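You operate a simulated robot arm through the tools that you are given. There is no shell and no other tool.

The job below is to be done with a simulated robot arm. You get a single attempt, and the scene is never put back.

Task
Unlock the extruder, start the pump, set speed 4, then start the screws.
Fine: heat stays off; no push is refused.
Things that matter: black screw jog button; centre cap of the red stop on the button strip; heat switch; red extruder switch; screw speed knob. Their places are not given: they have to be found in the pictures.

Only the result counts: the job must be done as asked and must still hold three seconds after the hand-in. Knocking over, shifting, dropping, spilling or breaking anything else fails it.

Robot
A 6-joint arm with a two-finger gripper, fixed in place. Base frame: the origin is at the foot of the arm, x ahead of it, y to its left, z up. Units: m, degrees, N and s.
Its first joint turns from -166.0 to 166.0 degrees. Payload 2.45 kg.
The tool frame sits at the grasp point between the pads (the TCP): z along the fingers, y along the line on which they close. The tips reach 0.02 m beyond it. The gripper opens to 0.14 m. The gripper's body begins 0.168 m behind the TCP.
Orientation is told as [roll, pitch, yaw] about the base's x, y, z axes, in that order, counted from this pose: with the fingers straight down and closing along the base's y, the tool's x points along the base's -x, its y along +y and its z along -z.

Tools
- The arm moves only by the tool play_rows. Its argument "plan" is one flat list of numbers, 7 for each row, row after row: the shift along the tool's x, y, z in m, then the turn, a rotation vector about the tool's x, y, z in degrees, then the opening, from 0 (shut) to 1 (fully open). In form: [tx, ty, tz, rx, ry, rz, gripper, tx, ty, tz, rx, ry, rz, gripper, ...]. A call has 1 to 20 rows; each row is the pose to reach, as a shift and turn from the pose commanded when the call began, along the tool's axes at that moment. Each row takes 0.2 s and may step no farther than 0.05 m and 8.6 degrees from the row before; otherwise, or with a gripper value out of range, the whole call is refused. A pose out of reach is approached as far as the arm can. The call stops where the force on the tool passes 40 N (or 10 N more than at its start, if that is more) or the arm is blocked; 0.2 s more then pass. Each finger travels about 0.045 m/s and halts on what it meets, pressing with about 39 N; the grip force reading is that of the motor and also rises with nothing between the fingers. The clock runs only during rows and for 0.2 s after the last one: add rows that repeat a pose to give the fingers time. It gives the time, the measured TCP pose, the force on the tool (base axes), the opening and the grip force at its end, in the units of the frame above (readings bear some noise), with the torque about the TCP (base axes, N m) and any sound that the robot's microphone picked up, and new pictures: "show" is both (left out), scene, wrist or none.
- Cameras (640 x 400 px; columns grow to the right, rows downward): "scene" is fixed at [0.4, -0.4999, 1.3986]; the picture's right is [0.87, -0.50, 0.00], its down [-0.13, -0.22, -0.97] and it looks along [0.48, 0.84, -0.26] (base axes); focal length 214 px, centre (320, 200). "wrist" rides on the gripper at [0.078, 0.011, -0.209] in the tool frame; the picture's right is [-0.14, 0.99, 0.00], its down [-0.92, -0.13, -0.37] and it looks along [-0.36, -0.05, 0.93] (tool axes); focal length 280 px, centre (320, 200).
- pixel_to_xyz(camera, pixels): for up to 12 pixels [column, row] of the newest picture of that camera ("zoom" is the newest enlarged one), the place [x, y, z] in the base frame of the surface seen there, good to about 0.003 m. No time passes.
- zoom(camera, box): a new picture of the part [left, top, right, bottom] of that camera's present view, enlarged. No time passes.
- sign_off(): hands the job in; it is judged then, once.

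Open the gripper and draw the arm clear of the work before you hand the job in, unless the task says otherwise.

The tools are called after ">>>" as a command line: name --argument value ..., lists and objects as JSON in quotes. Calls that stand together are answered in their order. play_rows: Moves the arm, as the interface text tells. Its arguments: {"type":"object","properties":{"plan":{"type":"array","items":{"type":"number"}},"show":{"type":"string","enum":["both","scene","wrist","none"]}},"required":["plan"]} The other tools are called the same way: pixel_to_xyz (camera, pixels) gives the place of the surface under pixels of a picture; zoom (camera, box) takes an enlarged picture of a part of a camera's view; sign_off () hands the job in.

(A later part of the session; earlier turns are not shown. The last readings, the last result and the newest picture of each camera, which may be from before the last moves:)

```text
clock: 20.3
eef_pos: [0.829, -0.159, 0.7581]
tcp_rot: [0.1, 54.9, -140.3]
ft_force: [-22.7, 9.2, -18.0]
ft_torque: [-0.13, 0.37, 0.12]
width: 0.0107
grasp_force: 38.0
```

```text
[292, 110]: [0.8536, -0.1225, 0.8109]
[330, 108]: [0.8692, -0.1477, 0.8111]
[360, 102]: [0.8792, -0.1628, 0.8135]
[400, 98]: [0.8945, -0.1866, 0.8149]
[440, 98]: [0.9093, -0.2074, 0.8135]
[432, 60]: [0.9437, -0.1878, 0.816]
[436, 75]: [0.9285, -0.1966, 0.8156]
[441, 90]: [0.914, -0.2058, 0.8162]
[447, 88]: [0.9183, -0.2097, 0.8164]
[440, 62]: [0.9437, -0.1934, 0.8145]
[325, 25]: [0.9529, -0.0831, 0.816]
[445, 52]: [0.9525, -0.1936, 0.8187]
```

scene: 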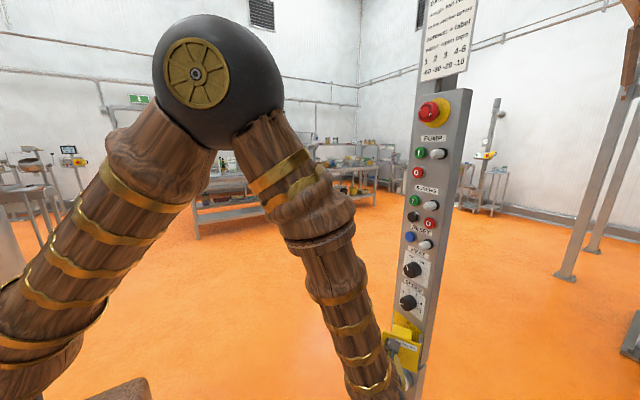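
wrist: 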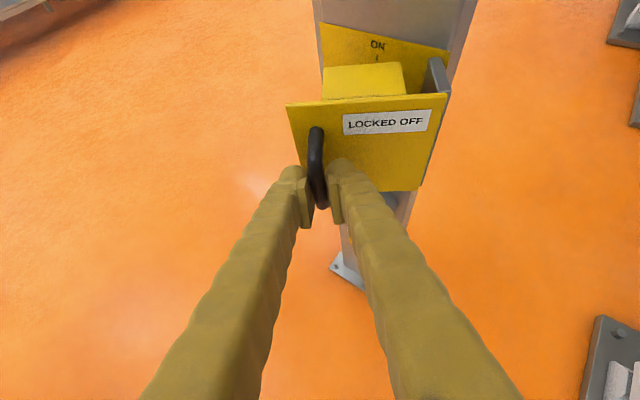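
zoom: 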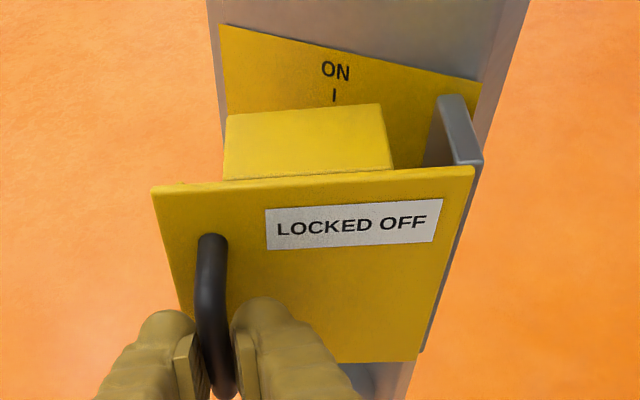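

Plate and door both read about 33° open, and the plate's inner end gives a hinge near [0.944,−0.192]. I go on for 30° more along this arc with a slightly larger radius to ease the force.

>>> play_rows --plan '[-0.006, 0.0051, -0.0068, 4.09, 0, -2.88, 0, -0.0118, 0.0109, -0.0134, 8.18, 0, -5.75, 0, -0.0164, 0.0179, -0.0199, 12.27, 0, -8.63, 0, -0.0202, 0.0261, -0.0253, 16.36, 0, -11.5, 0, -0.0235, 0.0349, -0.03, 20.45, 0, -14.38, 0, -0.0264, 0.0442, -0.0341, 24.54, 0, -17.25, 0]' --show "both"

```text
clock: 21.6
eef_pos: [0.8246, -0.2113, 0.7593]
tcp_rot: [0.4, 55.0, -114.5]
ft_force: [-3.9, -0.5, 3.6]
ft_torque: [0.05, 0.01, 0.02]
width: 0.0108
grasp_force: 37.9
stopped in row 6: the force on the tool passed its limit at 43 N (the readings are from after the stop); the commanded pose is now the measured one
```

scene: 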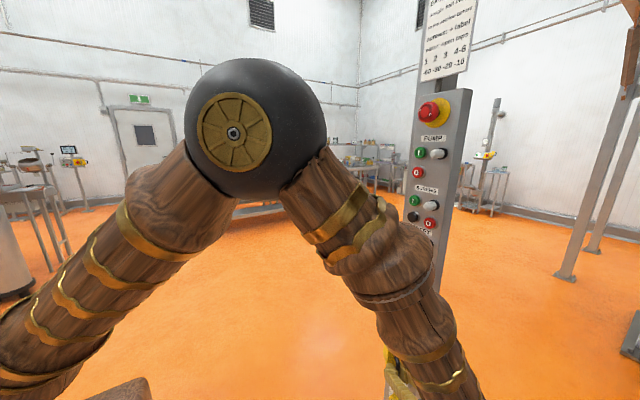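
wrist: 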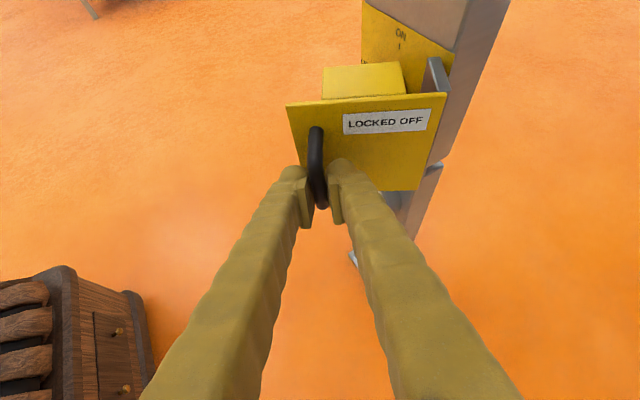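

The door is at about 58° with forces relaxed. The two relaxed poses give a hinge at [0.943,−0.196] and radius 0.120; I carry on for up to 40° more along that arc.

>>> play_rows --plan '[-0.0049, 0.0059, -0.0071, 4.1, 0, -2.87, 0, -0.0096, 0.0126, -0.0137, 8.19, 0, -5.74, 0, -0.0139, 0.0198, -0.0198, 12.29, 0, -8.6, 0, -0.0178, 0.0277, -0.0254, 16.38, 0, -11.47, 0, -0.0213, 0.0363, -0.0304, 20.48, 0, -14.34, 0, -0.0243, 0.0453, -0.0348, 24.58, 0, -17.21, 0, -0.0269, 0.0547, -0.0385, 28.67, 0, -20.08, 0, -0.0291, 0.0644, -0.0415, 32.77, 0, -22.94, 0]' --show "both"

```text
clock: 23.0
eef_pos: [0.8478, -0.2678, 0.7589]
tcp_rot: [0.4, 54.8, -84.8]
ft_force: [4.0, 2.0, -1.3]
ft_torque: [0.04, 0.0, -0.02]
width: 0.0106
grasp_force: 37.6
stopped in row 7: the force on the tool passed its limit at 47 N (the readings are from after the stop); the commanded pose is now the measured one
```

scene: 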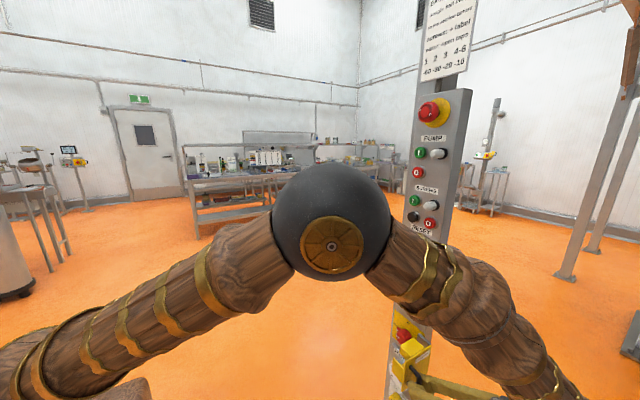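
wrist: 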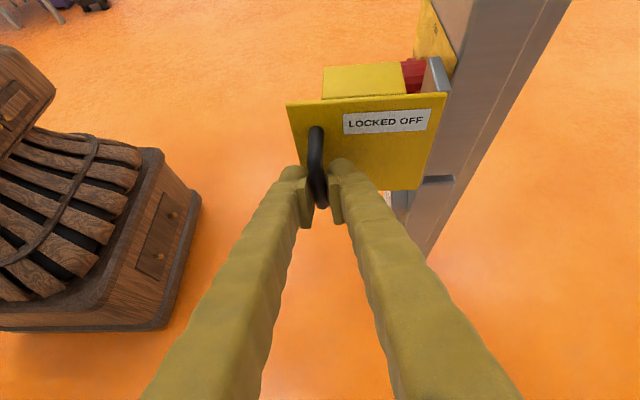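

The door stands at about 88° and the red switch shows at (405,335) of the scene. I try up to 20° more along the arc to get it well out of the way; the force limit will tell if this is its stop.

>>> play_rows --plan '[-0.005, 0.0058, -0.0071, 4.09, 0, -2.88, 0, -0.0096, 0.0124, -0.0136, 8.17, 0, -5.76, 0, -0.0139, 0.0197, -0.0198, 12.26, 0, -8.65, 0, -0.0179, 0.0276, -0.0254, 16.34, 0, -11.53, 0]' --show "both"

```text
clock: 24.2
eef_pos: [0.8798, -0.2958, 0.7603]
tcp_rot: [0.7, 55.0, -64.6]
ft_force: [2.2, 3.2, 1.3]
ft_torque: [0.04, 0.0, -0.04]
width: 0.0105
grasp_force: 38.1
stopped in row 4: the force on the tool passed its limit at 42 N (the readings are from after the stop); the commanded pose is now the measured one
```

scene: 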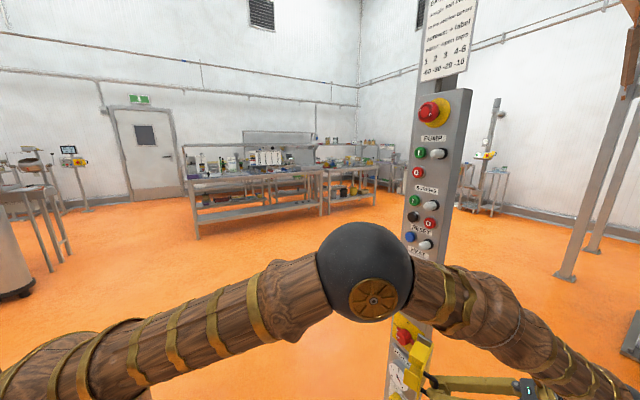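
wrist: 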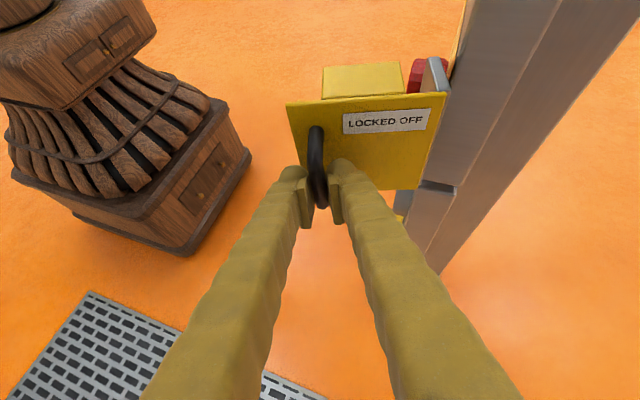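

The door is now about 108° open and the forces are relaxed. I open the fingers to release the handle, then back off along the tool axis and see whether the door stays.

>>> play_rows --plan '[0, 0, 0, 0, 0, 0, 0.2, 0, 0, 0, 0, 0, 0, 0.4, 0, 0, 0, 0, 0, 0, 0.4, 0, 0, 0, 0, 0, 0, 0.4, 0, 0, -0.03, 0, 0, 0, 0.4, 0, 0, -0.07, 0, 0, 0, 0.4, 0, 0, -0.11, 0, 0, 0, 0.4, 0, 0, -0.11, 0, 0, 0, 0.4]' --show "both"

```text
clock: 26.0
eef_pos: [0.915, -0.3797, 0.8203]
tcp_rot: [0.8, 54.9, -64.6]
ft_force: [0.0, -0.3, 1.1]
ft_torque: [0.02, -0.02, -0.03]
width: 0.056
grasp_force: 0.1
```

scene: 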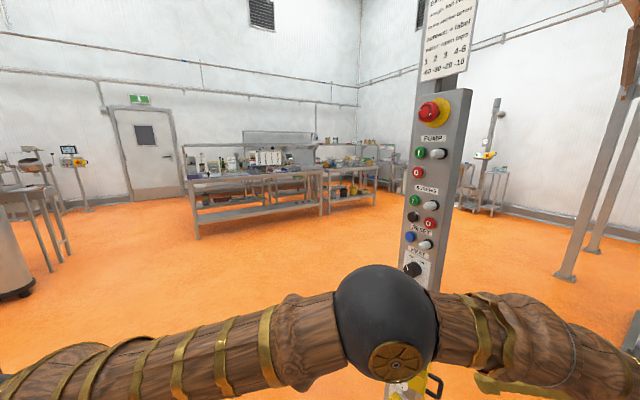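
wrist: 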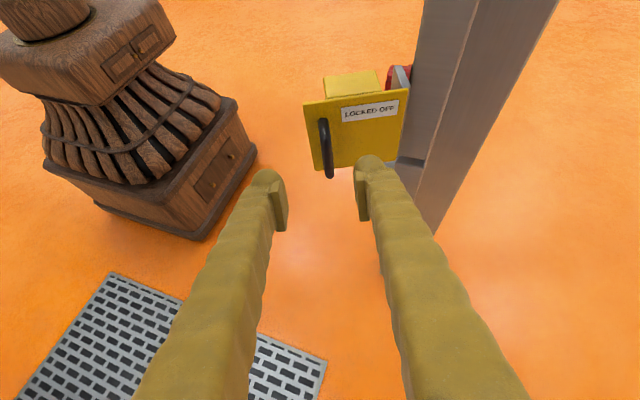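

The door holds open by itself. I now raise the tool above it and swing back round to the front of the strip, at about [0.78,−0.16,0.90], to look at the red switch.

>>> play_rows --plan '[0.034, -0.0045, -0.0212, -6.54, 0, 4.6, 0.4, 0.0679, -0.009, -0.0425, -13.09, 0, 9.2, 0.4, 0.1031, -0.0181, -0.062, -19.63, 0, 13.8, 0.4, 0.1326, -0.0361, -0.0722, -26.18, 0, 18.4, 0.4, 0.1534, -0.0589, -0.06, -32.72, 0, 23, 0.4, 0.166, -0.0817, -0.0421, -39.27, 0, 27.6, 0.4, 0.1825, -0.0957, -0.0185, -45.81, 0, 32.2, 0.4, 0.2018, -0.0965, 0.0088, -52.36, 0, 36.8, 0.4, 0.2198, -0.0926, 0.0345, -58.9, 0, 41.4, 0.4, 0.2313, -0.0797, 0.0596, -65.45, 0, 46, 0.4, 0.2346, -0.0669, 0.0903, -71.99, 0, 50.6, 0.4, 0.2301, -0.0517, 0.1186, -78.54, 0, 55.2, 0.4, 0.2228, -0.0386, 0.1431, -85.08, 0, 59.8, 0.4, 0.213, -0.0275, 0.164, -89.99, 0, 63.25, 0.4, 0.213, -0.0275, 0.164, -89.99, 0, 63.25, 0.4]' --show "both"

```text
clock: 29.2
eef_pos: [0.7858, -0.1552, 0.8988]
tcp_rot: [-0.2, 55.2, -175.5]
ft_force: [-0.2, 0.5, 0.4]
ft_torque: [-0.01, 0.01, 0.02]
width: 0.0562
grasp_force: 0.2
```

scene: 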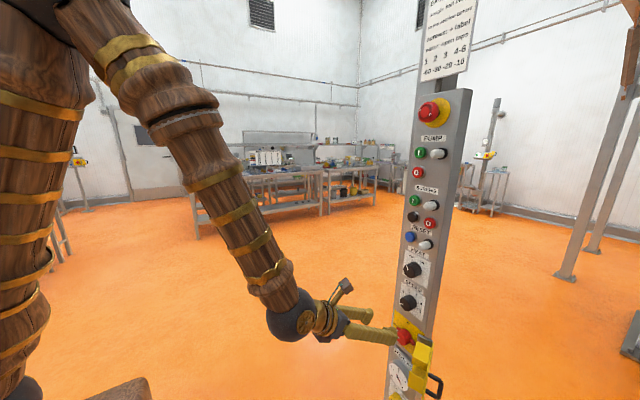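
wrist: 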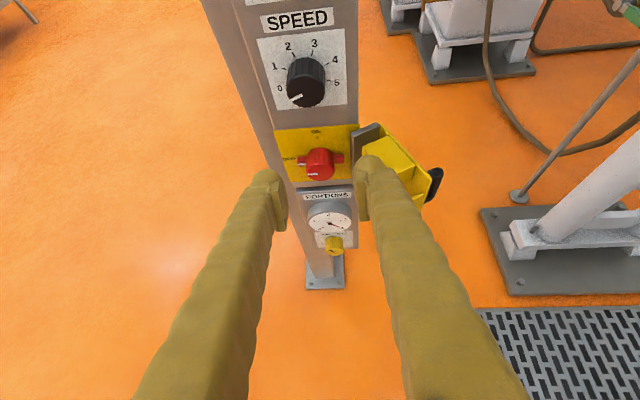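

The red switch is at (320,163) with its lever lying across, pointing at OFF on the left. I enlarge and measure it.

>>> zoom --camera "wrist" --box '[260, 110, 380, 210]'

>>> pixel_to_xyz --camera "wrist" --pixels '[[320, 157], [320, 165], [304, 160], [338, 158], [316, 178], [330, 175], [318, 170], [290, 158], [317, 133], [345, 165], [305, 150], [335, 150]]'

>>> zoom --camera "scene" --box '[370, 300, 460, 390]'

```text
4.00 times, centred on (320, 160) of wrist
```

zoom: 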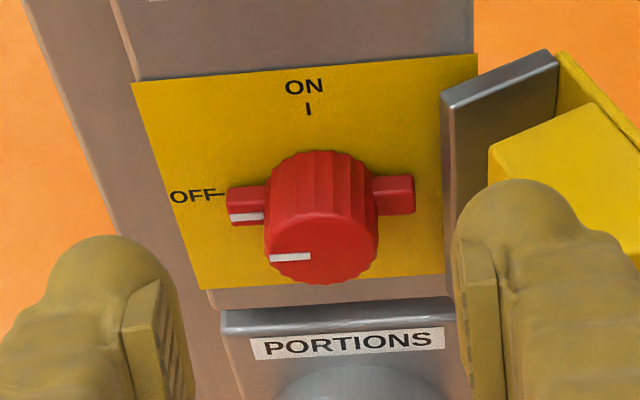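

```text
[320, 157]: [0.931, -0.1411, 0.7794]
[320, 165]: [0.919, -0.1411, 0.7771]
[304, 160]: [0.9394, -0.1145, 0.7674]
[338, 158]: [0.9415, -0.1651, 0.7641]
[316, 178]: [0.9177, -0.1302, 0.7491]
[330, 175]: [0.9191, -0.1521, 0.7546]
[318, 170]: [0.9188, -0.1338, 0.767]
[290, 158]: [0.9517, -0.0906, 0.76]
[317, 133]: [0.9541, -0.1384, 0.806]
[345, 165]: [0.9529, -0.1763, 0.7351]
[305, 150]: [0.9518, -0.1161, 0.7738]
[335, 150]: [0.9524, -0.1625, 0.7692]
```

```text
4.44 times, centred on (415, 345) of scene
```

zoom: 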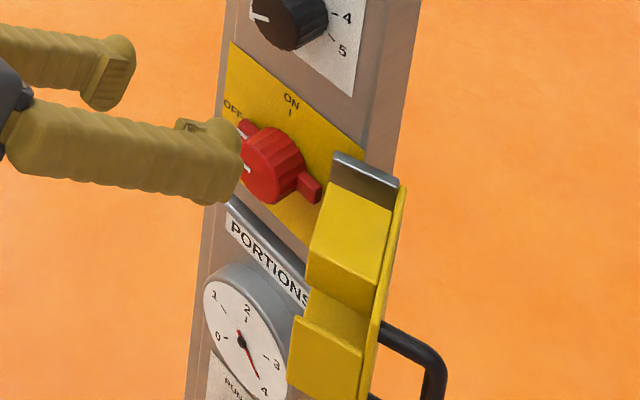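

The red switch is a round knob (centre about y=−0.139, z=0.760, front x≈0.918) with side lugs, now at OFF, ON being a quarter turn clockwise. I level the tool in front of it at [0.84,−0.139,0.760].

>>> play_rows --plan '[-0.0165, -0.0024, 0.0249, -0.3, 6.96, 0.1, 0.5, -0.033, -0.0048, 0.0498, -0.6, 13.92, 0.19, 0.5, -0.0495, -0.0071, 0.0748, -0.89, 20.88, 0.29, 0.5, -0.066, -0.0095, 0.0997, -1.19, 27.84, 0.38, 0.5, -0.0825, -0.0119, 0.1246, -1.49, 34.8, 0.48, 0.5, -0.0825, -0.0119, 0.1246, -1.49, 34.8, 0.48, 0.5]' --show "wrist"

```text
clock: 30.6
eef_pos: [0.8383, -0.1382, 0.7608]
tcp_rot: [-139.9, 89.7, 43.4]
ft_force: [-0.4, 0.1, 0.4]
ft_torque: [0.02, -0.01, 0.0]
width: 0.0701
grasp_force: 0.1
```

wrist: 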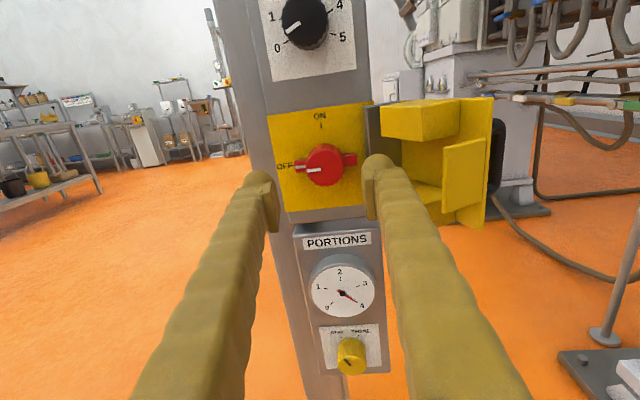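

The pose is reached cleanly (level, yaw 3.3°). I enlarge the switch in this straight-on view to fix its centre.

>>> zoom --camera "wrist" --box '[260, 95, 400, 225]'

>>> pixel_to_xyz --camera "wrist" --pixels '[[308, 165], [325, 165], [343, 165], [325, 145], [325, 185], [300, 166], [350, 159], [321, 126], [290, 167], [335, 225], [335, 240], [375, 110]]'

```text
3.08 times, centred on (330, 160) of wrist
```

zoom: 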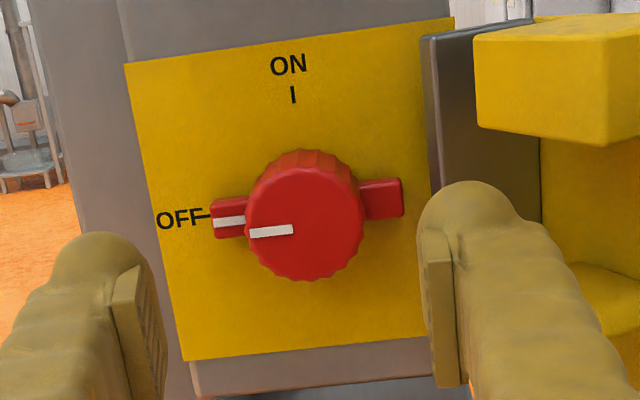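

```text
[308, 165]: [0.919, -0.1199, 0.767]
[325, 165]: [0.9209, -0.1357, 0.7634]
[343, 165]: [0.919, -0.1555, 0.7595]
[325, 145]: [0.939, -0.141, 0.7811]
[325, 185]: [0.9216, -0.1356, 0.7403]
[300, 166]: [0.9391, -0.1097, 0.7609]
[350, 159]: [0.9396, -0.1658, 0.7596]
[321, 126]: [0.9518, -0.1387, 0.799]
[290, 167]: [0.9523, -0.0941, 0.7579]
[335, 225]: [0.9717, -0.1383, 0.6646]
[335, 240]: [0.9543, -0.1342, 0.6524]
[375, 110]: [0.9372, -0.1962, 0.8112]
```

The switch centre is at y≈−0.138, z≈0.760, radius 0.019. I turn the wrist −90° so the fingers close above and below the knob, clear of its side lugs.

>>> play_rows --plan '[0, 0, 0, 0, 0, -8.4, 0.5, 0, 0, 0, 0, 0, -16.8, 0.5, 0, 0, 0, 0, 0, -25.2, 0.5, 0, 0, 0, 0, 0, -33.6, 0.5, 0, 0, 0, 0, 0, -42, 0.5, 0, 0, 0, 0, 0, -50.4, 0.5, 0, 0, 0, 0, 0, -58.8, 0.5, 0, 0, 0, 0, 0, -67.2, 0.5, 0, 0, 0, 0, 0, -75.6, 0.5, 0, 0, 0, 0, 0, -84, 0.5, 0, 0, 0, 0, 0, -90, 0.5, 0, 0, 0, 0, 0, -90, 0.5]' --show "both"

```text
clock: 33.2
eef_pos: [0.8369, -0.1395, 0.7626]
tcp_rot: [90.1, 0.0, -86.8]
ft_force: [-1.3, -0.7, 0.2]
ft_torque: [0.03, 0.01, -0.02]
width: 0.0699
grasp_force: 0.2
```

scene: 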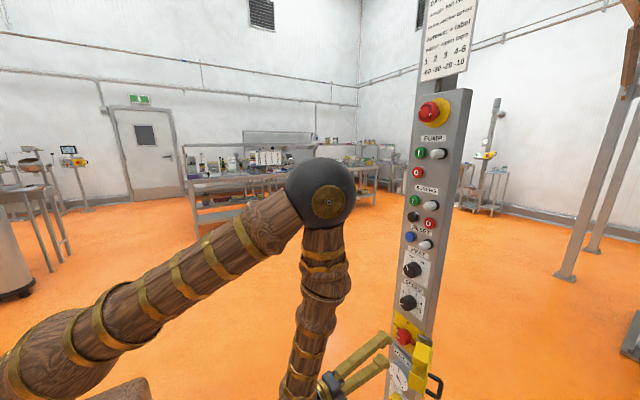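
wrist: 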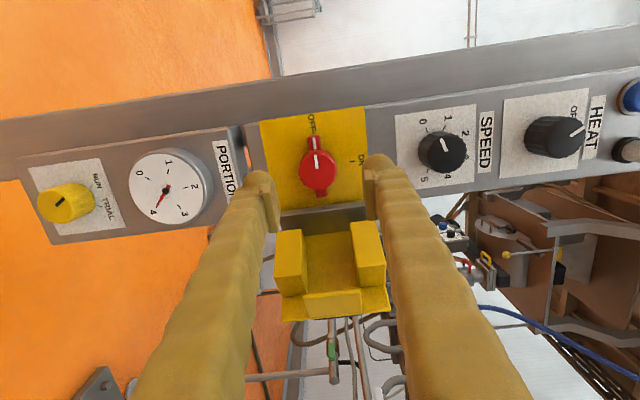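

The fingers now straddle the red knob above and below, in the picture left and right of (318,170). I move forward to put the pads around it (TCP x=0.920).

>>> play_rows --plan '[-0.001, -0.001, 0.03, 0, 0, 0, 0.5, -0.002, -0.002, 0.055, 0, 0, 0, 0.5, -0.0031, -0.0026, 0.072, 0, 0, 0, 0.5, -0.0031, -0.0026, 0.083, 0, 0, 0, 0.5, -0.0031, -0.0026, 0.083, 0, 0, 0, 0.5]' --show "both"

```text
clock: 34.4
eef_pos: [0.9235, -0.138, 0.7622]
tcp_rot: [90.2, 0.1, -86.8]
ft_force: [0.1, 0.2, -0.6]
ft_torque: [0.01, -0.03, 0.0]
width: 0.0698
grasp_force: 0.0
```

scene: 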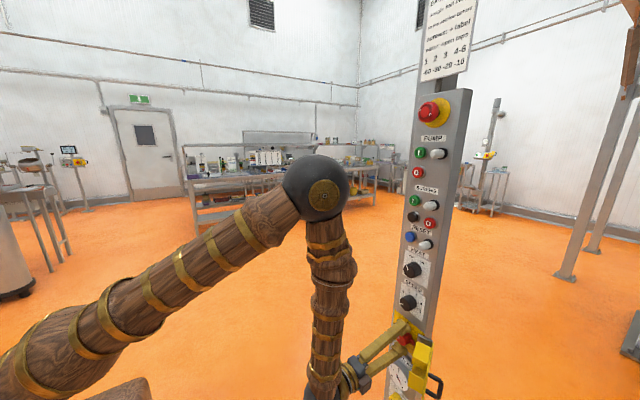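
wrist: 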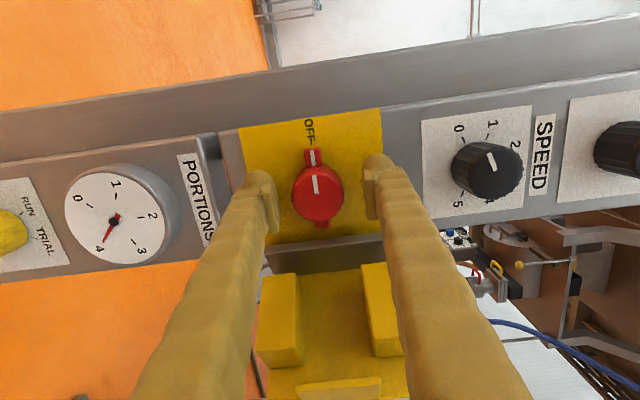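

The pads surround the red knob at depth (tips about 8 mm off the plate). I close on it.

>>> play_rows --plan '[0, -0.001, -0.001, 0, 0, 0, 0.3, 0, -0.002, -0.001, 0, 0, 0, 0.1, 0, -0.002, -0.001, 0, 0, 0, 0, 0, -0.002, -0.001, 0, 0, 0, 0, 0, -0.002, -0.001, 0, 0, 0, 0]' --show "wrist"

```text
clock: 35.6
eef_pos: [0.9217, -0.138, 0.7594]
tcp_rot: [90.1, 0.1, -86.8]
ft_force: [-3.5, 5.0, 10.8]
ft_torque: [-0.03, -0.13, 0.06]
width: 0.0409
grasp_force: 45.5
```

wrist: 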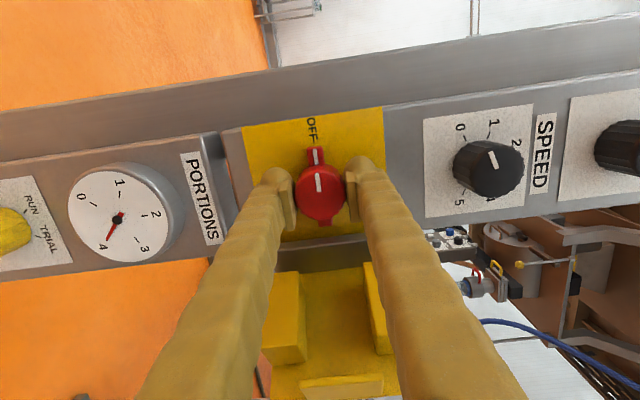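

The knob is gripped (width 0.041). I turn +90° about the tool axis, which is clockwise seen from the front, from OFF towards ON.

>>> play_rows --plan '[0, 0, 0, 0, 0, 7.5, 0, 0, 0, 0, 0, 0, 15, 0, 0, 0, 0, 0, 0, 22.5, 0, 0, 0, 0, 0, 0, 30, 0, 0, 0, 0, 0, 0, 37.5, 0, 0, 0, 0, 0, 0, 45, 0, 0, 0, 0, 0, 0, 52.5, 0, 0, 0, 0, 0, 0, 60, 0, 0, 0, 0, 0, 0, 67.5, 0, 0, 0, 0, 0, 0, 75, 0, 0, 0, 0, 0, 0, 82.5, 0, 0, 0, 0, 0, 0, 90, 0, 0, 0, 0, 0, 0, 90, 0]' --show "both"

```text
clock: 37.0
eef_pos: [0.9219, -0.1395, 0.7606]
tcp_rot: [90.4, 44.0, -86.6]
ft_force: [-5.5, -1.1, 4.8]
ft_torque: [0.0, -0.24, 0.03]
width: 0.041
grasp_force: 44.8
stopped in row 7: the force on the tool passed its limit at 42 N (the readings are from after the stop); the commanded pose is now the measured one
```

scene: 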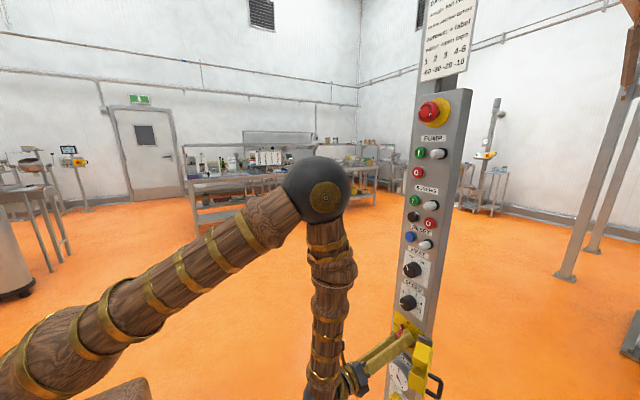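
wrist: 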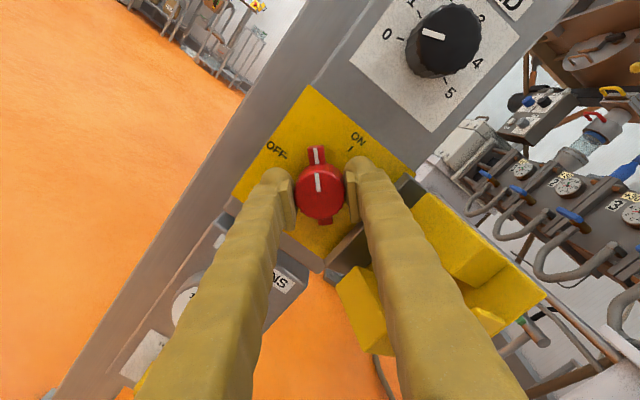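

The switch has turned halfway (marker between OFF and ON) before a side force stopped the motion; the force is now relaxed. I continue the turn by the remaining 47°.

>>> play_rows --plan '[0, 0, 0, 0, 0, 6, 0, 0, 0, 0, 0, 0, 12, 0, 0, 0, 0, 0, 0, 18, 0, 0, 0, 0, 0, 0, 24, 0, 0, 0, 0, 0, 0, 30, 0, 0, 0, 0, 0, 0, 36, 0, 0, 0, 0, 0, 0, 42, 0, 0, 0, 0, 0, 0, 47, 0, 0, 0, 0, 0, 0, 47, 0]' --show "both"

```text
clock: 39.0
eef_pos: [0.9208, -0.1397, 0.7599]
tcp_rot: [-102.0, 88.9, 81.2]
ft_force: [9.0, -7.2, 6.9]
ft_torque: [-0.65, -0.03, -0.24]
width: 0.0406
grasp_force: 44.8
```

scene: 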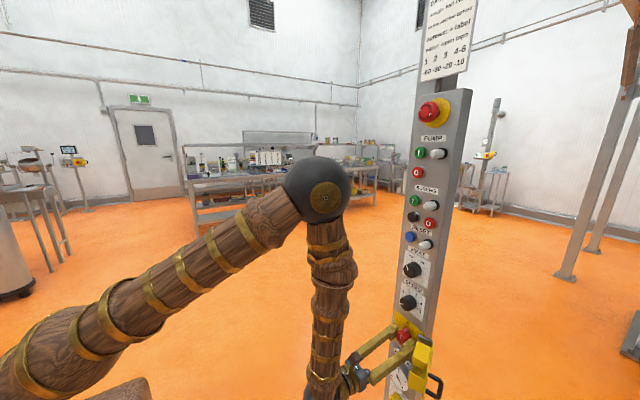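
wrist: 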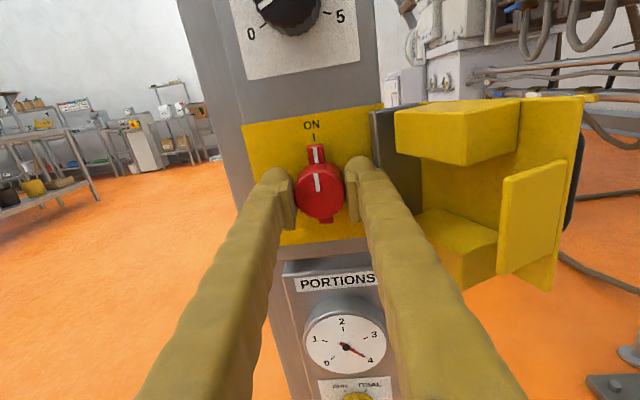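

The marker now points at ON. I open the fingers just enough (0.055 m), and draw straight back so the hinge plate at the right is not touched.

>>> play_rows --plan '[0, 0, 0, 0, 0, 0, 0.39, 0, 0, 0, 0, 0, 0, 0.39, 0, 0, 0, 0, 0, 0, 0.39, 0, 0, -0.03, 0, 0, 0, 0.39, 0, 0, -0.06, 0, 0, 0, 0.39, 0, 0, -0.09, 0, 0, 0, 0.39, 0, 0, -0.09, 0, 0, 0, 0.39]' --show "both"

```text
clock: 40.6
eef_pos: [0.8309, -0.1451, 0.7595]
tcp_rot: [-102.4, 88.9, 80.6]
ft_force: [0.4, 0.2, -0.6]
ft_torque: [0.0, -0.01, 0.0]
width: 0.0544
grasp_force: 0.1
```

scene: 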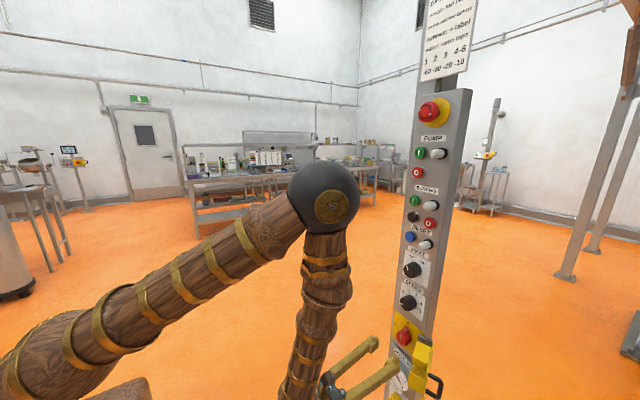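
wrist: 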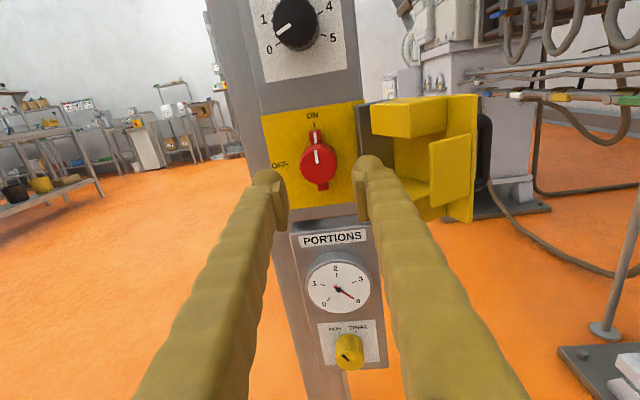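

The red switch stands at ON. I now check the lamps and the stop on the strip for any change before pressing anything.

>>> zoom --camera "scene" --box '[380, 85, 490, 180]'

>>> zoom --camera "scene" --box '[370, 175, 480, 255]'

>>> zoom --camera "scene" --box '[370, 255, 470, 370]'

>>> zoom --camera "wrist" --box '[250, 90, 390, 220]'

```text
4.21 times, centred on (435, 132) of scene
```

zoom: 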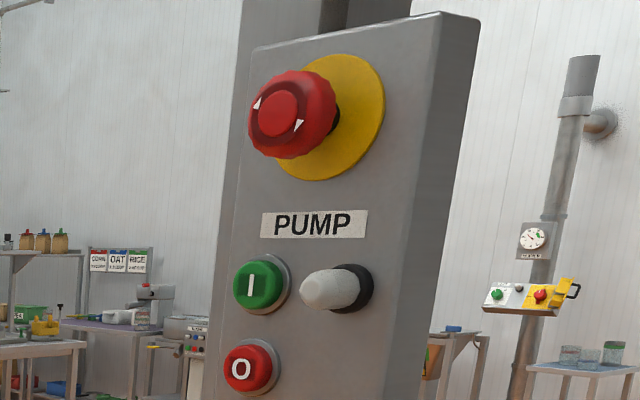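

```text
5.00 times, centred on (425, 215) of scene
```

zoom: 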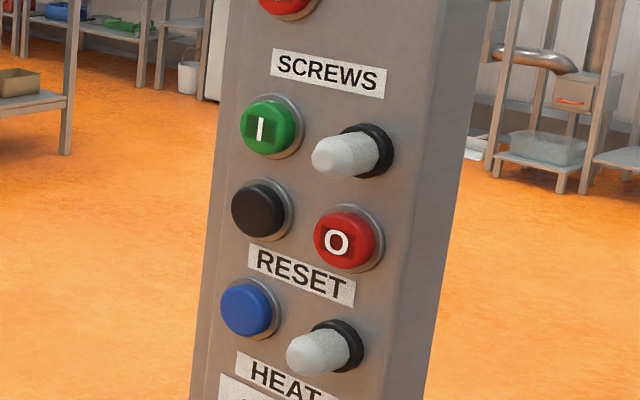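

```text
3.48 times, centred on (420, 312) of scene
```

zoom: 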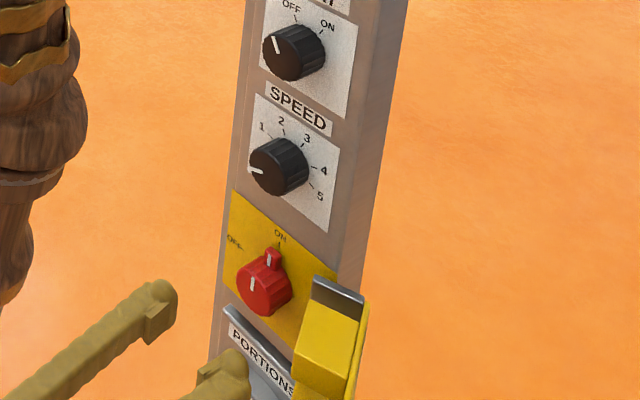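

```text
3.08 times, centred on (320, 155) of wrist
```

zoom: 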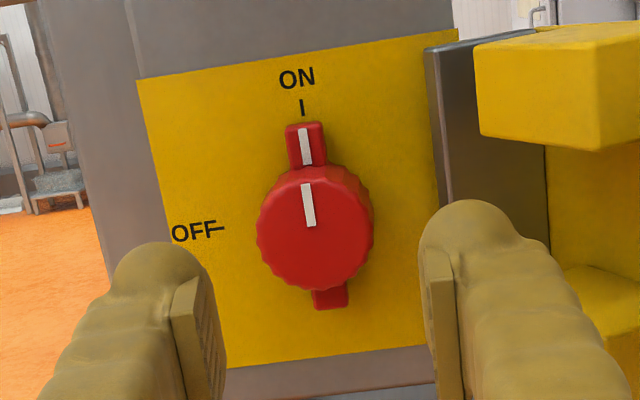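

The switch is ON and no lamp is lit yet. Before pushing any start I want a close look at the red stop (is it latched?) and the RESET lamp, so I raise the tool straight up in front of the strip to z≈1.40.

>>> play_rows --plan '[0.0457, -0.0009, -0.0012, 0, 0, 0, 0.39, 0.0914, -0.0019, -0.0025, 0, 0, 0, 0.39, 0.1371, -0.0028, -0.0037, 0, 0, 0, 0.39, 0.1829, -0.0037, -0.005, 0, 0, 0, 0.39, 0.2286, -0.0046, -0.0062, 0, 0, 0, 0.39, 0.2743, -0.0056, -0.0075, 0, 0, 0, 0.39, 0.32, -0.0065, -0.0087, 0, 0, 0, 0.39, 0.3657, -0.0074, -0.0099, 0, 0, 0, 0.39, 0.4114, -0.0084, -0.0112, 0, 0, 0, 0.39, 0.4571, -0.0093, -0.0124, 0, 0, 0, 0.39, 0.5029, -0.0102, -0.0137, 0, 0, 0, 0.39, 0.5486, -0.0111, -0.0149, 0, 0, 0, 0.39, 0.5943, -0.0121, -0.0162, 0, 0, 0, 0.39, 0.64, -0.013, -0.0174, 0, 0, 0, 0.39, 0.64, -0.013, -0.0174, 0, 0, 0, 0.39]' --show "both"

```text
clock: 43.8
eef_pos: [0.8118, -0.142, 1.4014]
tcp_rot: [-101.9, 89.0, 81.2]
ft_force: [0.2, 0.0, 0.1]
ft_torque: [0.0, 0.01, -0.01]
width: 0.0548
grasp_force: 0.2
```

scene: 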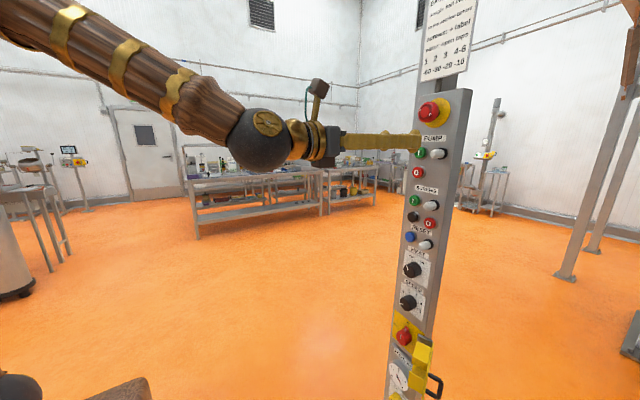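
wrist: 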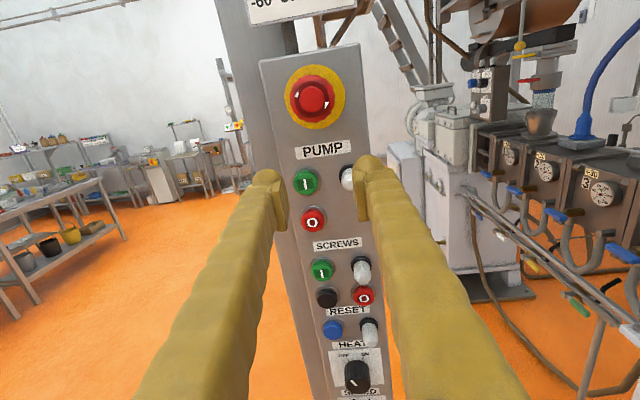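

>>> zoom --camera "wrist" --box '[270, 50, 370, 140]'

>>> zoom --camera "wrist" --box '[270, 150, 400, 350]'

>>> pixel_to_xyz --camera "wrist" --pixels '[[312, 97], [312, 112], [300, 97], [325, 97], [330, 110], [342, 100], [304, 182], [312, 218], [321, 270], [326, 298], [364, 296], [333, 330]]'

>>> pixel_to_xyz --camera "scene" --pixels '[[428, 112], [428, 107], [424, 117], [434, 104], [437, 121], [444, 112], [440, 118], [445, 105], [430, 122], [421, 112], [431, 102], [437, 114]]'

```text
4.44 times, centred on (320, 95) of wrist
```

zoom: 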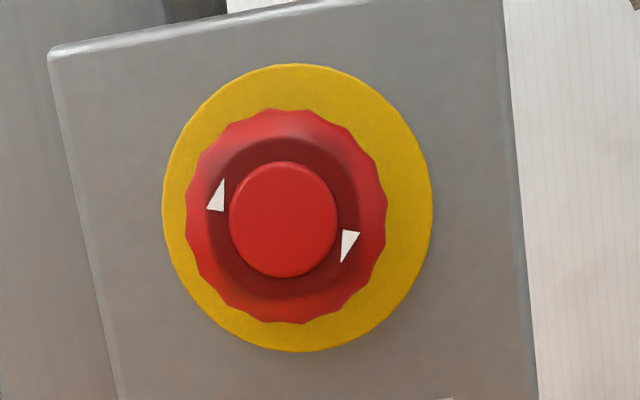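

```text
2.00 times, centred on (335, 250) of wrist
```

zoom: 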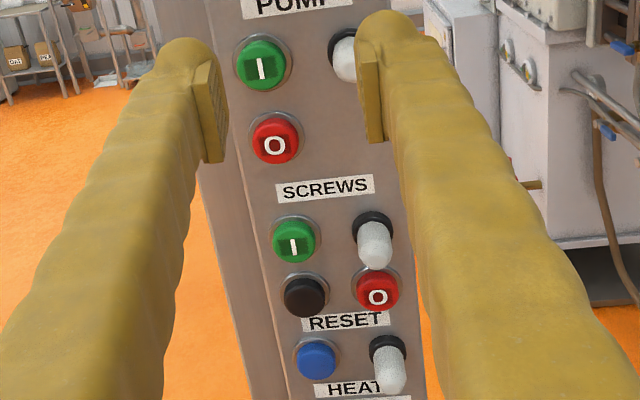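

```text
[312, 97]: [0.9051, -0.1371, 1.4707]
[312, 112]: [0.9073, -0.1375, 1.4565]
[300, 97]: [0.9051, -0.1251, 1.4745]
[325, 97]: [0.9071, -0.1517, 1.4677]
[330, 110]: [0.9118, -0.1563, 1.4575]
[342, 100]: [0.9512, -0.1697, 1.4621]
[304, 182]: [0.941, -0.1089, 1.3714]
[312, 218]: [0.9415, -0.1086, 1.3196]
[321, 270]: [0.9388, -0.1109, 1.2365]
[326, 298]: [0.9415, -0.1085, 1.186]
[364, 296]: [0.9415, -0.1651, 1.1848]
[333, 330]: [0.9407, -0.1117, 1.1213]
```

```text
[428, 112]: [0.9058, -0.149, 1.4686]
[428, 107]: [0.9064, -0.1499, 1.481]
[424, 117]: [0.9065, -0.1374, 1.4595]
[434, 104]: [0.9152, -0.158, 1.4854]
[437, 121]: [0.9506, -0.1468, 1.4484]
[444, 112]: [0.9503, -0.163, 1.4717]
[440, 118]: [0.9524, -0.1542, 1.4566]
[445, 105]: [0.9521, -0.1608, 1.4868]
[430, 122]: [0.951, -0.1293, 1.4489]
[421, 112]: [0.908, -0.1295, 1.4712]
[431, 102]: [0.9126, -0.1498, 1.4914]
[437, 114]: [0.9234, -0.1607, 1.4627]
```

The stop's front is at x≈0.905 and its yellow disc at 0.951. I enlarge it from the scene side to judge the gap behind the mushroom (released or latched).

>>> zoom --camera "scene" --box '[412, 92, 456, 128]'

>>> zoom --camera "wrist" --box '[285, 70, 345, 120]'

```text
11.11 times, centred on (434, 110) of scene
```

zoom: 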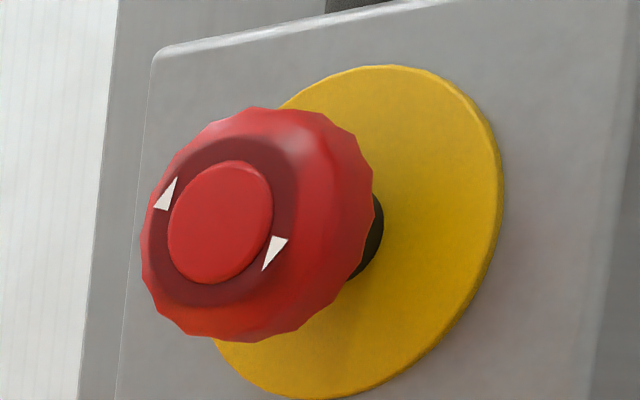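

```text
8.00 times, centred on (315, 95) of wrist
```

zoom: 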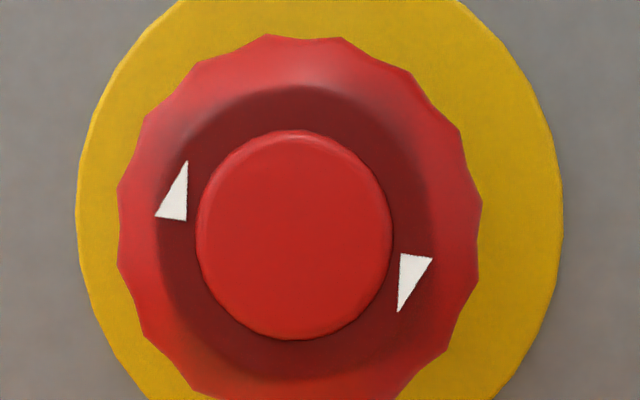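

I sample points along the stop's edge and stalk in the scene view to judge how far the mushroom stands off its disc.

>>> pixel_to_xyz --camera "scene" --pixels '[[438.9, 113.6], [438.6, 114.8], [438.3, 109], [438.0, 107], [437.3, 105], [437.5, 112], [437.0, 115], [435.0, 118], [432.0, 101.5], [436.0, 110], [433.5, 110], [431.8, 110]]'

>>> pixel_to_xyz --camera "wrist" --pixels '[[313, 76], [313, 80], [313, 84], [313, 97], [294, 97], [297, 97], [303, 97], [331, 97], [328, 97], [313, 117], [313, 114], [313, 120]]'

```text
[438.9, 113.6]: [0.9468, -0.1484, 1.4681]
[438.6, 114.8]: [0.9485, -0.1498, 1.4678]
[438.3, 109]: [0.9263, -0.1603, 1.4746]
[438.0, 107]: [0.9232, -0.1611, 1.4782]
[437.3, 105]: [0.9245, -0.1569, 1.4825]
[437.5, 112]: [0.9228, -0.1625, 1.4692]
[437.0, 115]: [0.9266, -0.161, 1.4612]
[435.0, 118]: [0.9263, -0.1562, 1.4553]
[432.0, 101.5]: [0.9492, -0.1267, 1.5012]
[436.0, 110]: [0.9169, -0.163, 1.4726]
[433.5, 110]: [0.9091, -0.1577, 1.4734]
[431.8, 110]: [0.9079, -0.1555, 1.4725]
```

```text
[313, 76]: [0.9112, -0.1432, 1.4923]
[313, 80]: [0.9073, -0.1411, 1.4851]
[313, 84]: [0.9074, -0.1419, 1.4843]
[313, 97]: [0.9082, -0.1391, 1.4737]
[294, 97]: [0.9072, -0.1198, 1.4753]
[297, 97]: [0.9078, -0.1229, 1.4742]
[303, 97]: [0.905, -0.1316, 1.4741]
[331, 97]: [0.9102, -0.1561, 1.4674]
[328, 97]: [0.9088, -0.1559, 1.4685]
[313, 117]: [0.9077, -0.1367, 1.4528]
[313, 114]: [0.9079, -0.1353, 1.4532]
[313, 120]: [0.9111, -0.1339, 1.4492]
```

The mushroom's back rim is at x≈0.927, over 2 cm clear of the disc, so the stop is out (released). After being locked off, I will push the blue RESET first (harmless with the stop released), so I close the fingers and move in front of it at about [0.941,−0.111,1.120].

>>> play_rows --plan '[-0.0404, -0.0031, 0, 0, 0, -0.5, 0, -0.0808, -0.0062, 0, 0, 0, -1, 0, -0.1212, -0.0094, 0.01, 0, 0, -1, 0, -0.1616, -0.0125, 0.02, 0, 0, -1, 0, -0.202, -0.0156, 0.04, 0, 0, -1, 0, -0.2424, -0.0187, 0.055, 0, 0, -1, 0, -0.283, -0.0219, 0.0684, 0, 0, -1, 0, -0.283, -0.0219, 0.0684, 0, 0, -1, 0]' --show "both"

```text
clock: 45.6
eef_pos: [0.8782, -0.1114, 1.1185]
tcp_rot: [-169.3, 89.8, 14.0]
ft_force: [0.4, 0.8, -0.5]
ft_torque: [0.01, 0.02, 0.02]
width: 0.0001
grasp_force: 29.8
```

scene: 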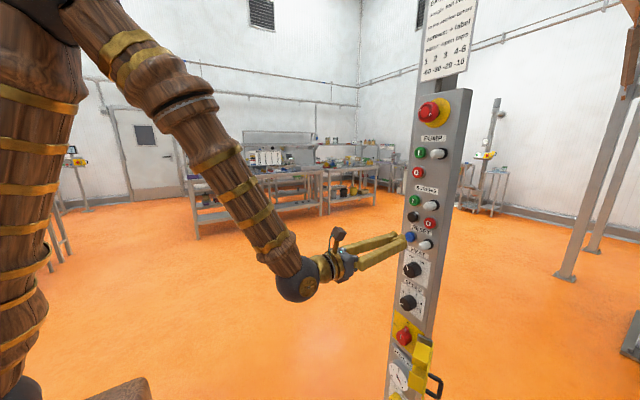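
wrist: 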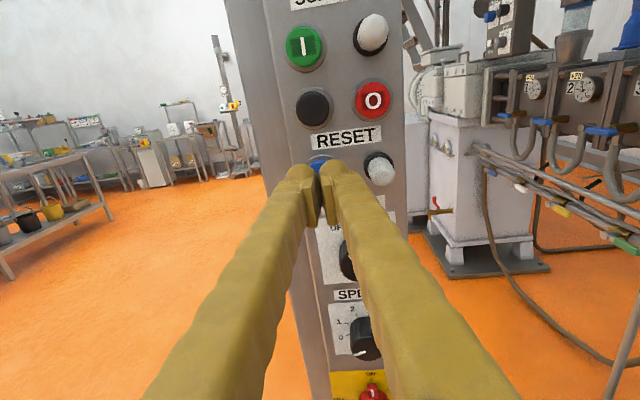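

The fingertips are before the blue RESET at (320,163). I take a close look at its lamp (380,168) and the SCREWS lamp before deciding the push.

>>> zoom --camera "wrist" --box '[280, 0, 410, 200]'

>>> pixel_to_xyz --camera "wrist" --pixels '[[320, 160], [313, 106], [303, 46], [371, 100], [380, 168], [370, 32], [345, 137], [285, 130]]'

```text
2.00 times, centred on (345, 100) of wrist
```

zoom: 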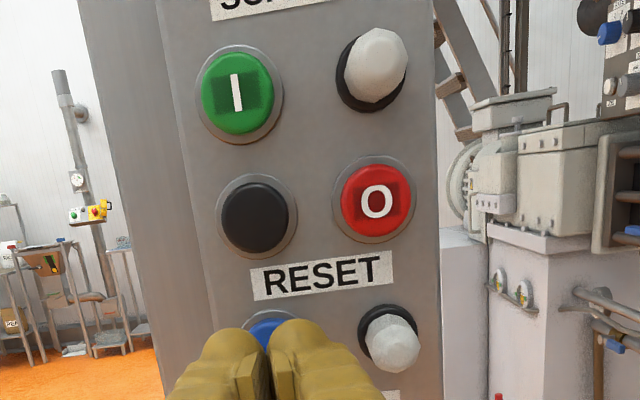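

```text
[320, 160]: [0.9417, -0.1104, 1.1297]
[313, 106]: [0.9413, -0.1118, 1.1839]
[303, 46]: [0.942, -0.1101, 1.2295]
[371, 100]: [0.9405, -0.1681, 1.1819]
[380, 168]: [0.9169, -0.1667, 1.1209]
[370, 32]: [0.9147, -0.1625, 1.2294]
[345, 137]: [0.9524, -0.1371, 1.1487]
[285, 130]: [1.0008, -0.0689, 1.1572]
```

The lamps are dark and the fingertips line up with RESET (front x≈0.9415, z≈1.12). I push it about 7 mm straight in and withdraw, listening for sounds.

>>> play_rows --plan '[0, 0.0017, 0.03, 0, 0, 0, 0, 0, 0.0023, 0.04, 0, 0, 0, 0, 0, 0.0025, 0.044, 0, 0, 0, 0, 0, 0.0027, 0.047, 0, 0, 0, 0, 0, 0.0029, 0.05, 0, 0, 0, 0, 0, 0.0029, 0.05, 0, 0, 0, 0, 0, 0.0017, 0.03, 0, 0, 0, 0, 0, 0, 0, 0, 0, 0, 0]' --show "both"

```text
clock: 47.4
eef_pos: [0.8788, -0.1117, 1.1187]
tcp_rot: [-164.2, 89.7, 18.9]
ft_force: [-0.2, -0.3, 0.1]
ft_torque: [0.02, -0.06, 0.02]
width: 0.0003
grasp_force: 29.2
heard: click
```

scene: 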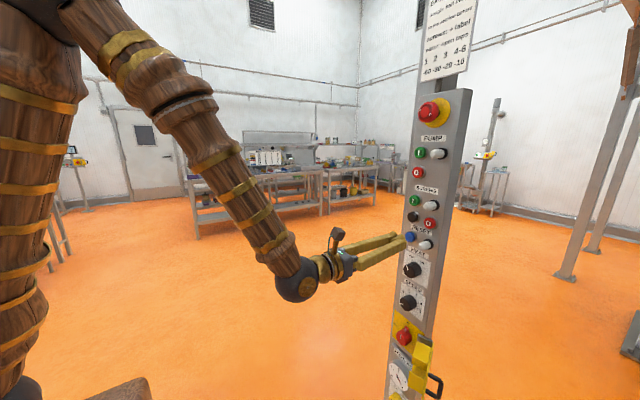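
wrist: 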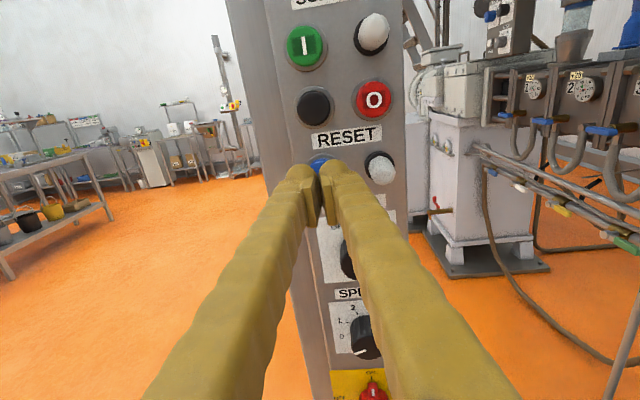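

A plain click was heard and nothing else changed. Next I rise to the green PUMP I button at about [0.941,−0.110,1.370].

>>> play_rows --plan '[0.042, -0.0002, -0.005, 0, 0, 0, 0, 0.084, -0.0004, -0.005, 0, 0, 0, 0, 0.126, -0.0006, -0.005, 0, 0, 0, 0, 0.168, -0.0008, -0.005, 0, 0, 0, 0, 0.21, -0.001, -0.005, 0, 0, 0, 0, 0.2513, -0.0012, 0, 0, 0, 0, 0, 0.2513, -0.0012, 0, 0, 0, 0, 0]' --show "both"

```text
clock: 49.0
eef_pos: [0.873, -0.1096, 1.3712]
tcp_rot: [-164.0, 89.9, 19.1]
ft_force: [-0.4, -0.1, -0.5]
ft_torque: [-0.01, 0.02, -0.01]
width: 0.0
grasp_force: 29.2
```

scene: 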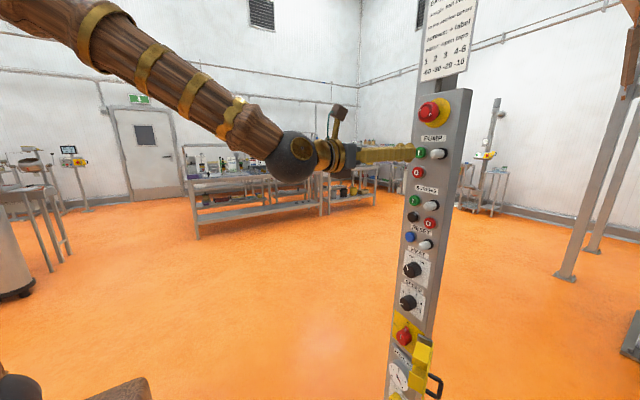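
wrist: 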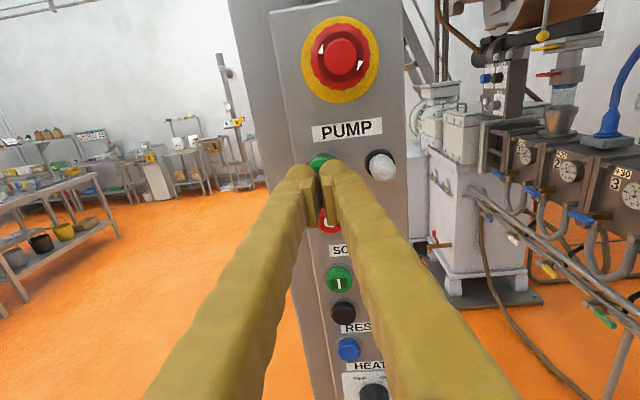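

The fingertips are in front of PUMP I (green rim at (320,162)), stop and O button clear. I push in 7 mm and withdraw.

>>> play_rows --plan '[0, 0.0017, 0.03, 0, 0, 0, 0, 0, 0.0025, 0.045, 0, 0, 0, 0, 0, 0.0028, 0.05, 0, 0, 0, 0, 0, 0.003, 0.053, 0, 0, 0, 0, 0, 0.0032, 0.056, 0, 0, 0, 0, 0, 0.0032, 0.056, 0, 0, 0, 0, 0, 0.0017, 0.03, 0, 0, 0, 0, 0, 0, 0, 0, 0, 0, 0]' --show "both"

```text
clock: 50.8
eef_pos: [0.8767, -0.1109, 1.3658]
tcp_rot: [-157.2, 89.8, 25.8]
ft_force: [0.4, -0.2, -0.7]
ft_torque: [0.01, 0.01, 0.02]
width: 0.0
grasp_force: 29.7
heard: click
```

scene: 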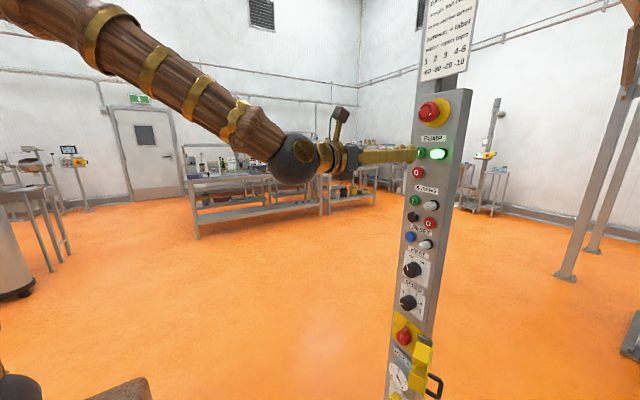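
wrist: 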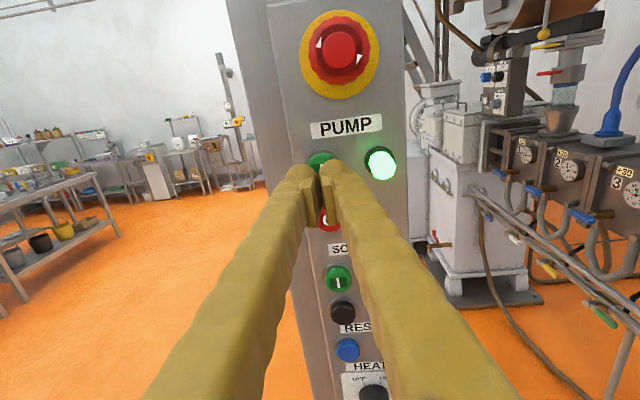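

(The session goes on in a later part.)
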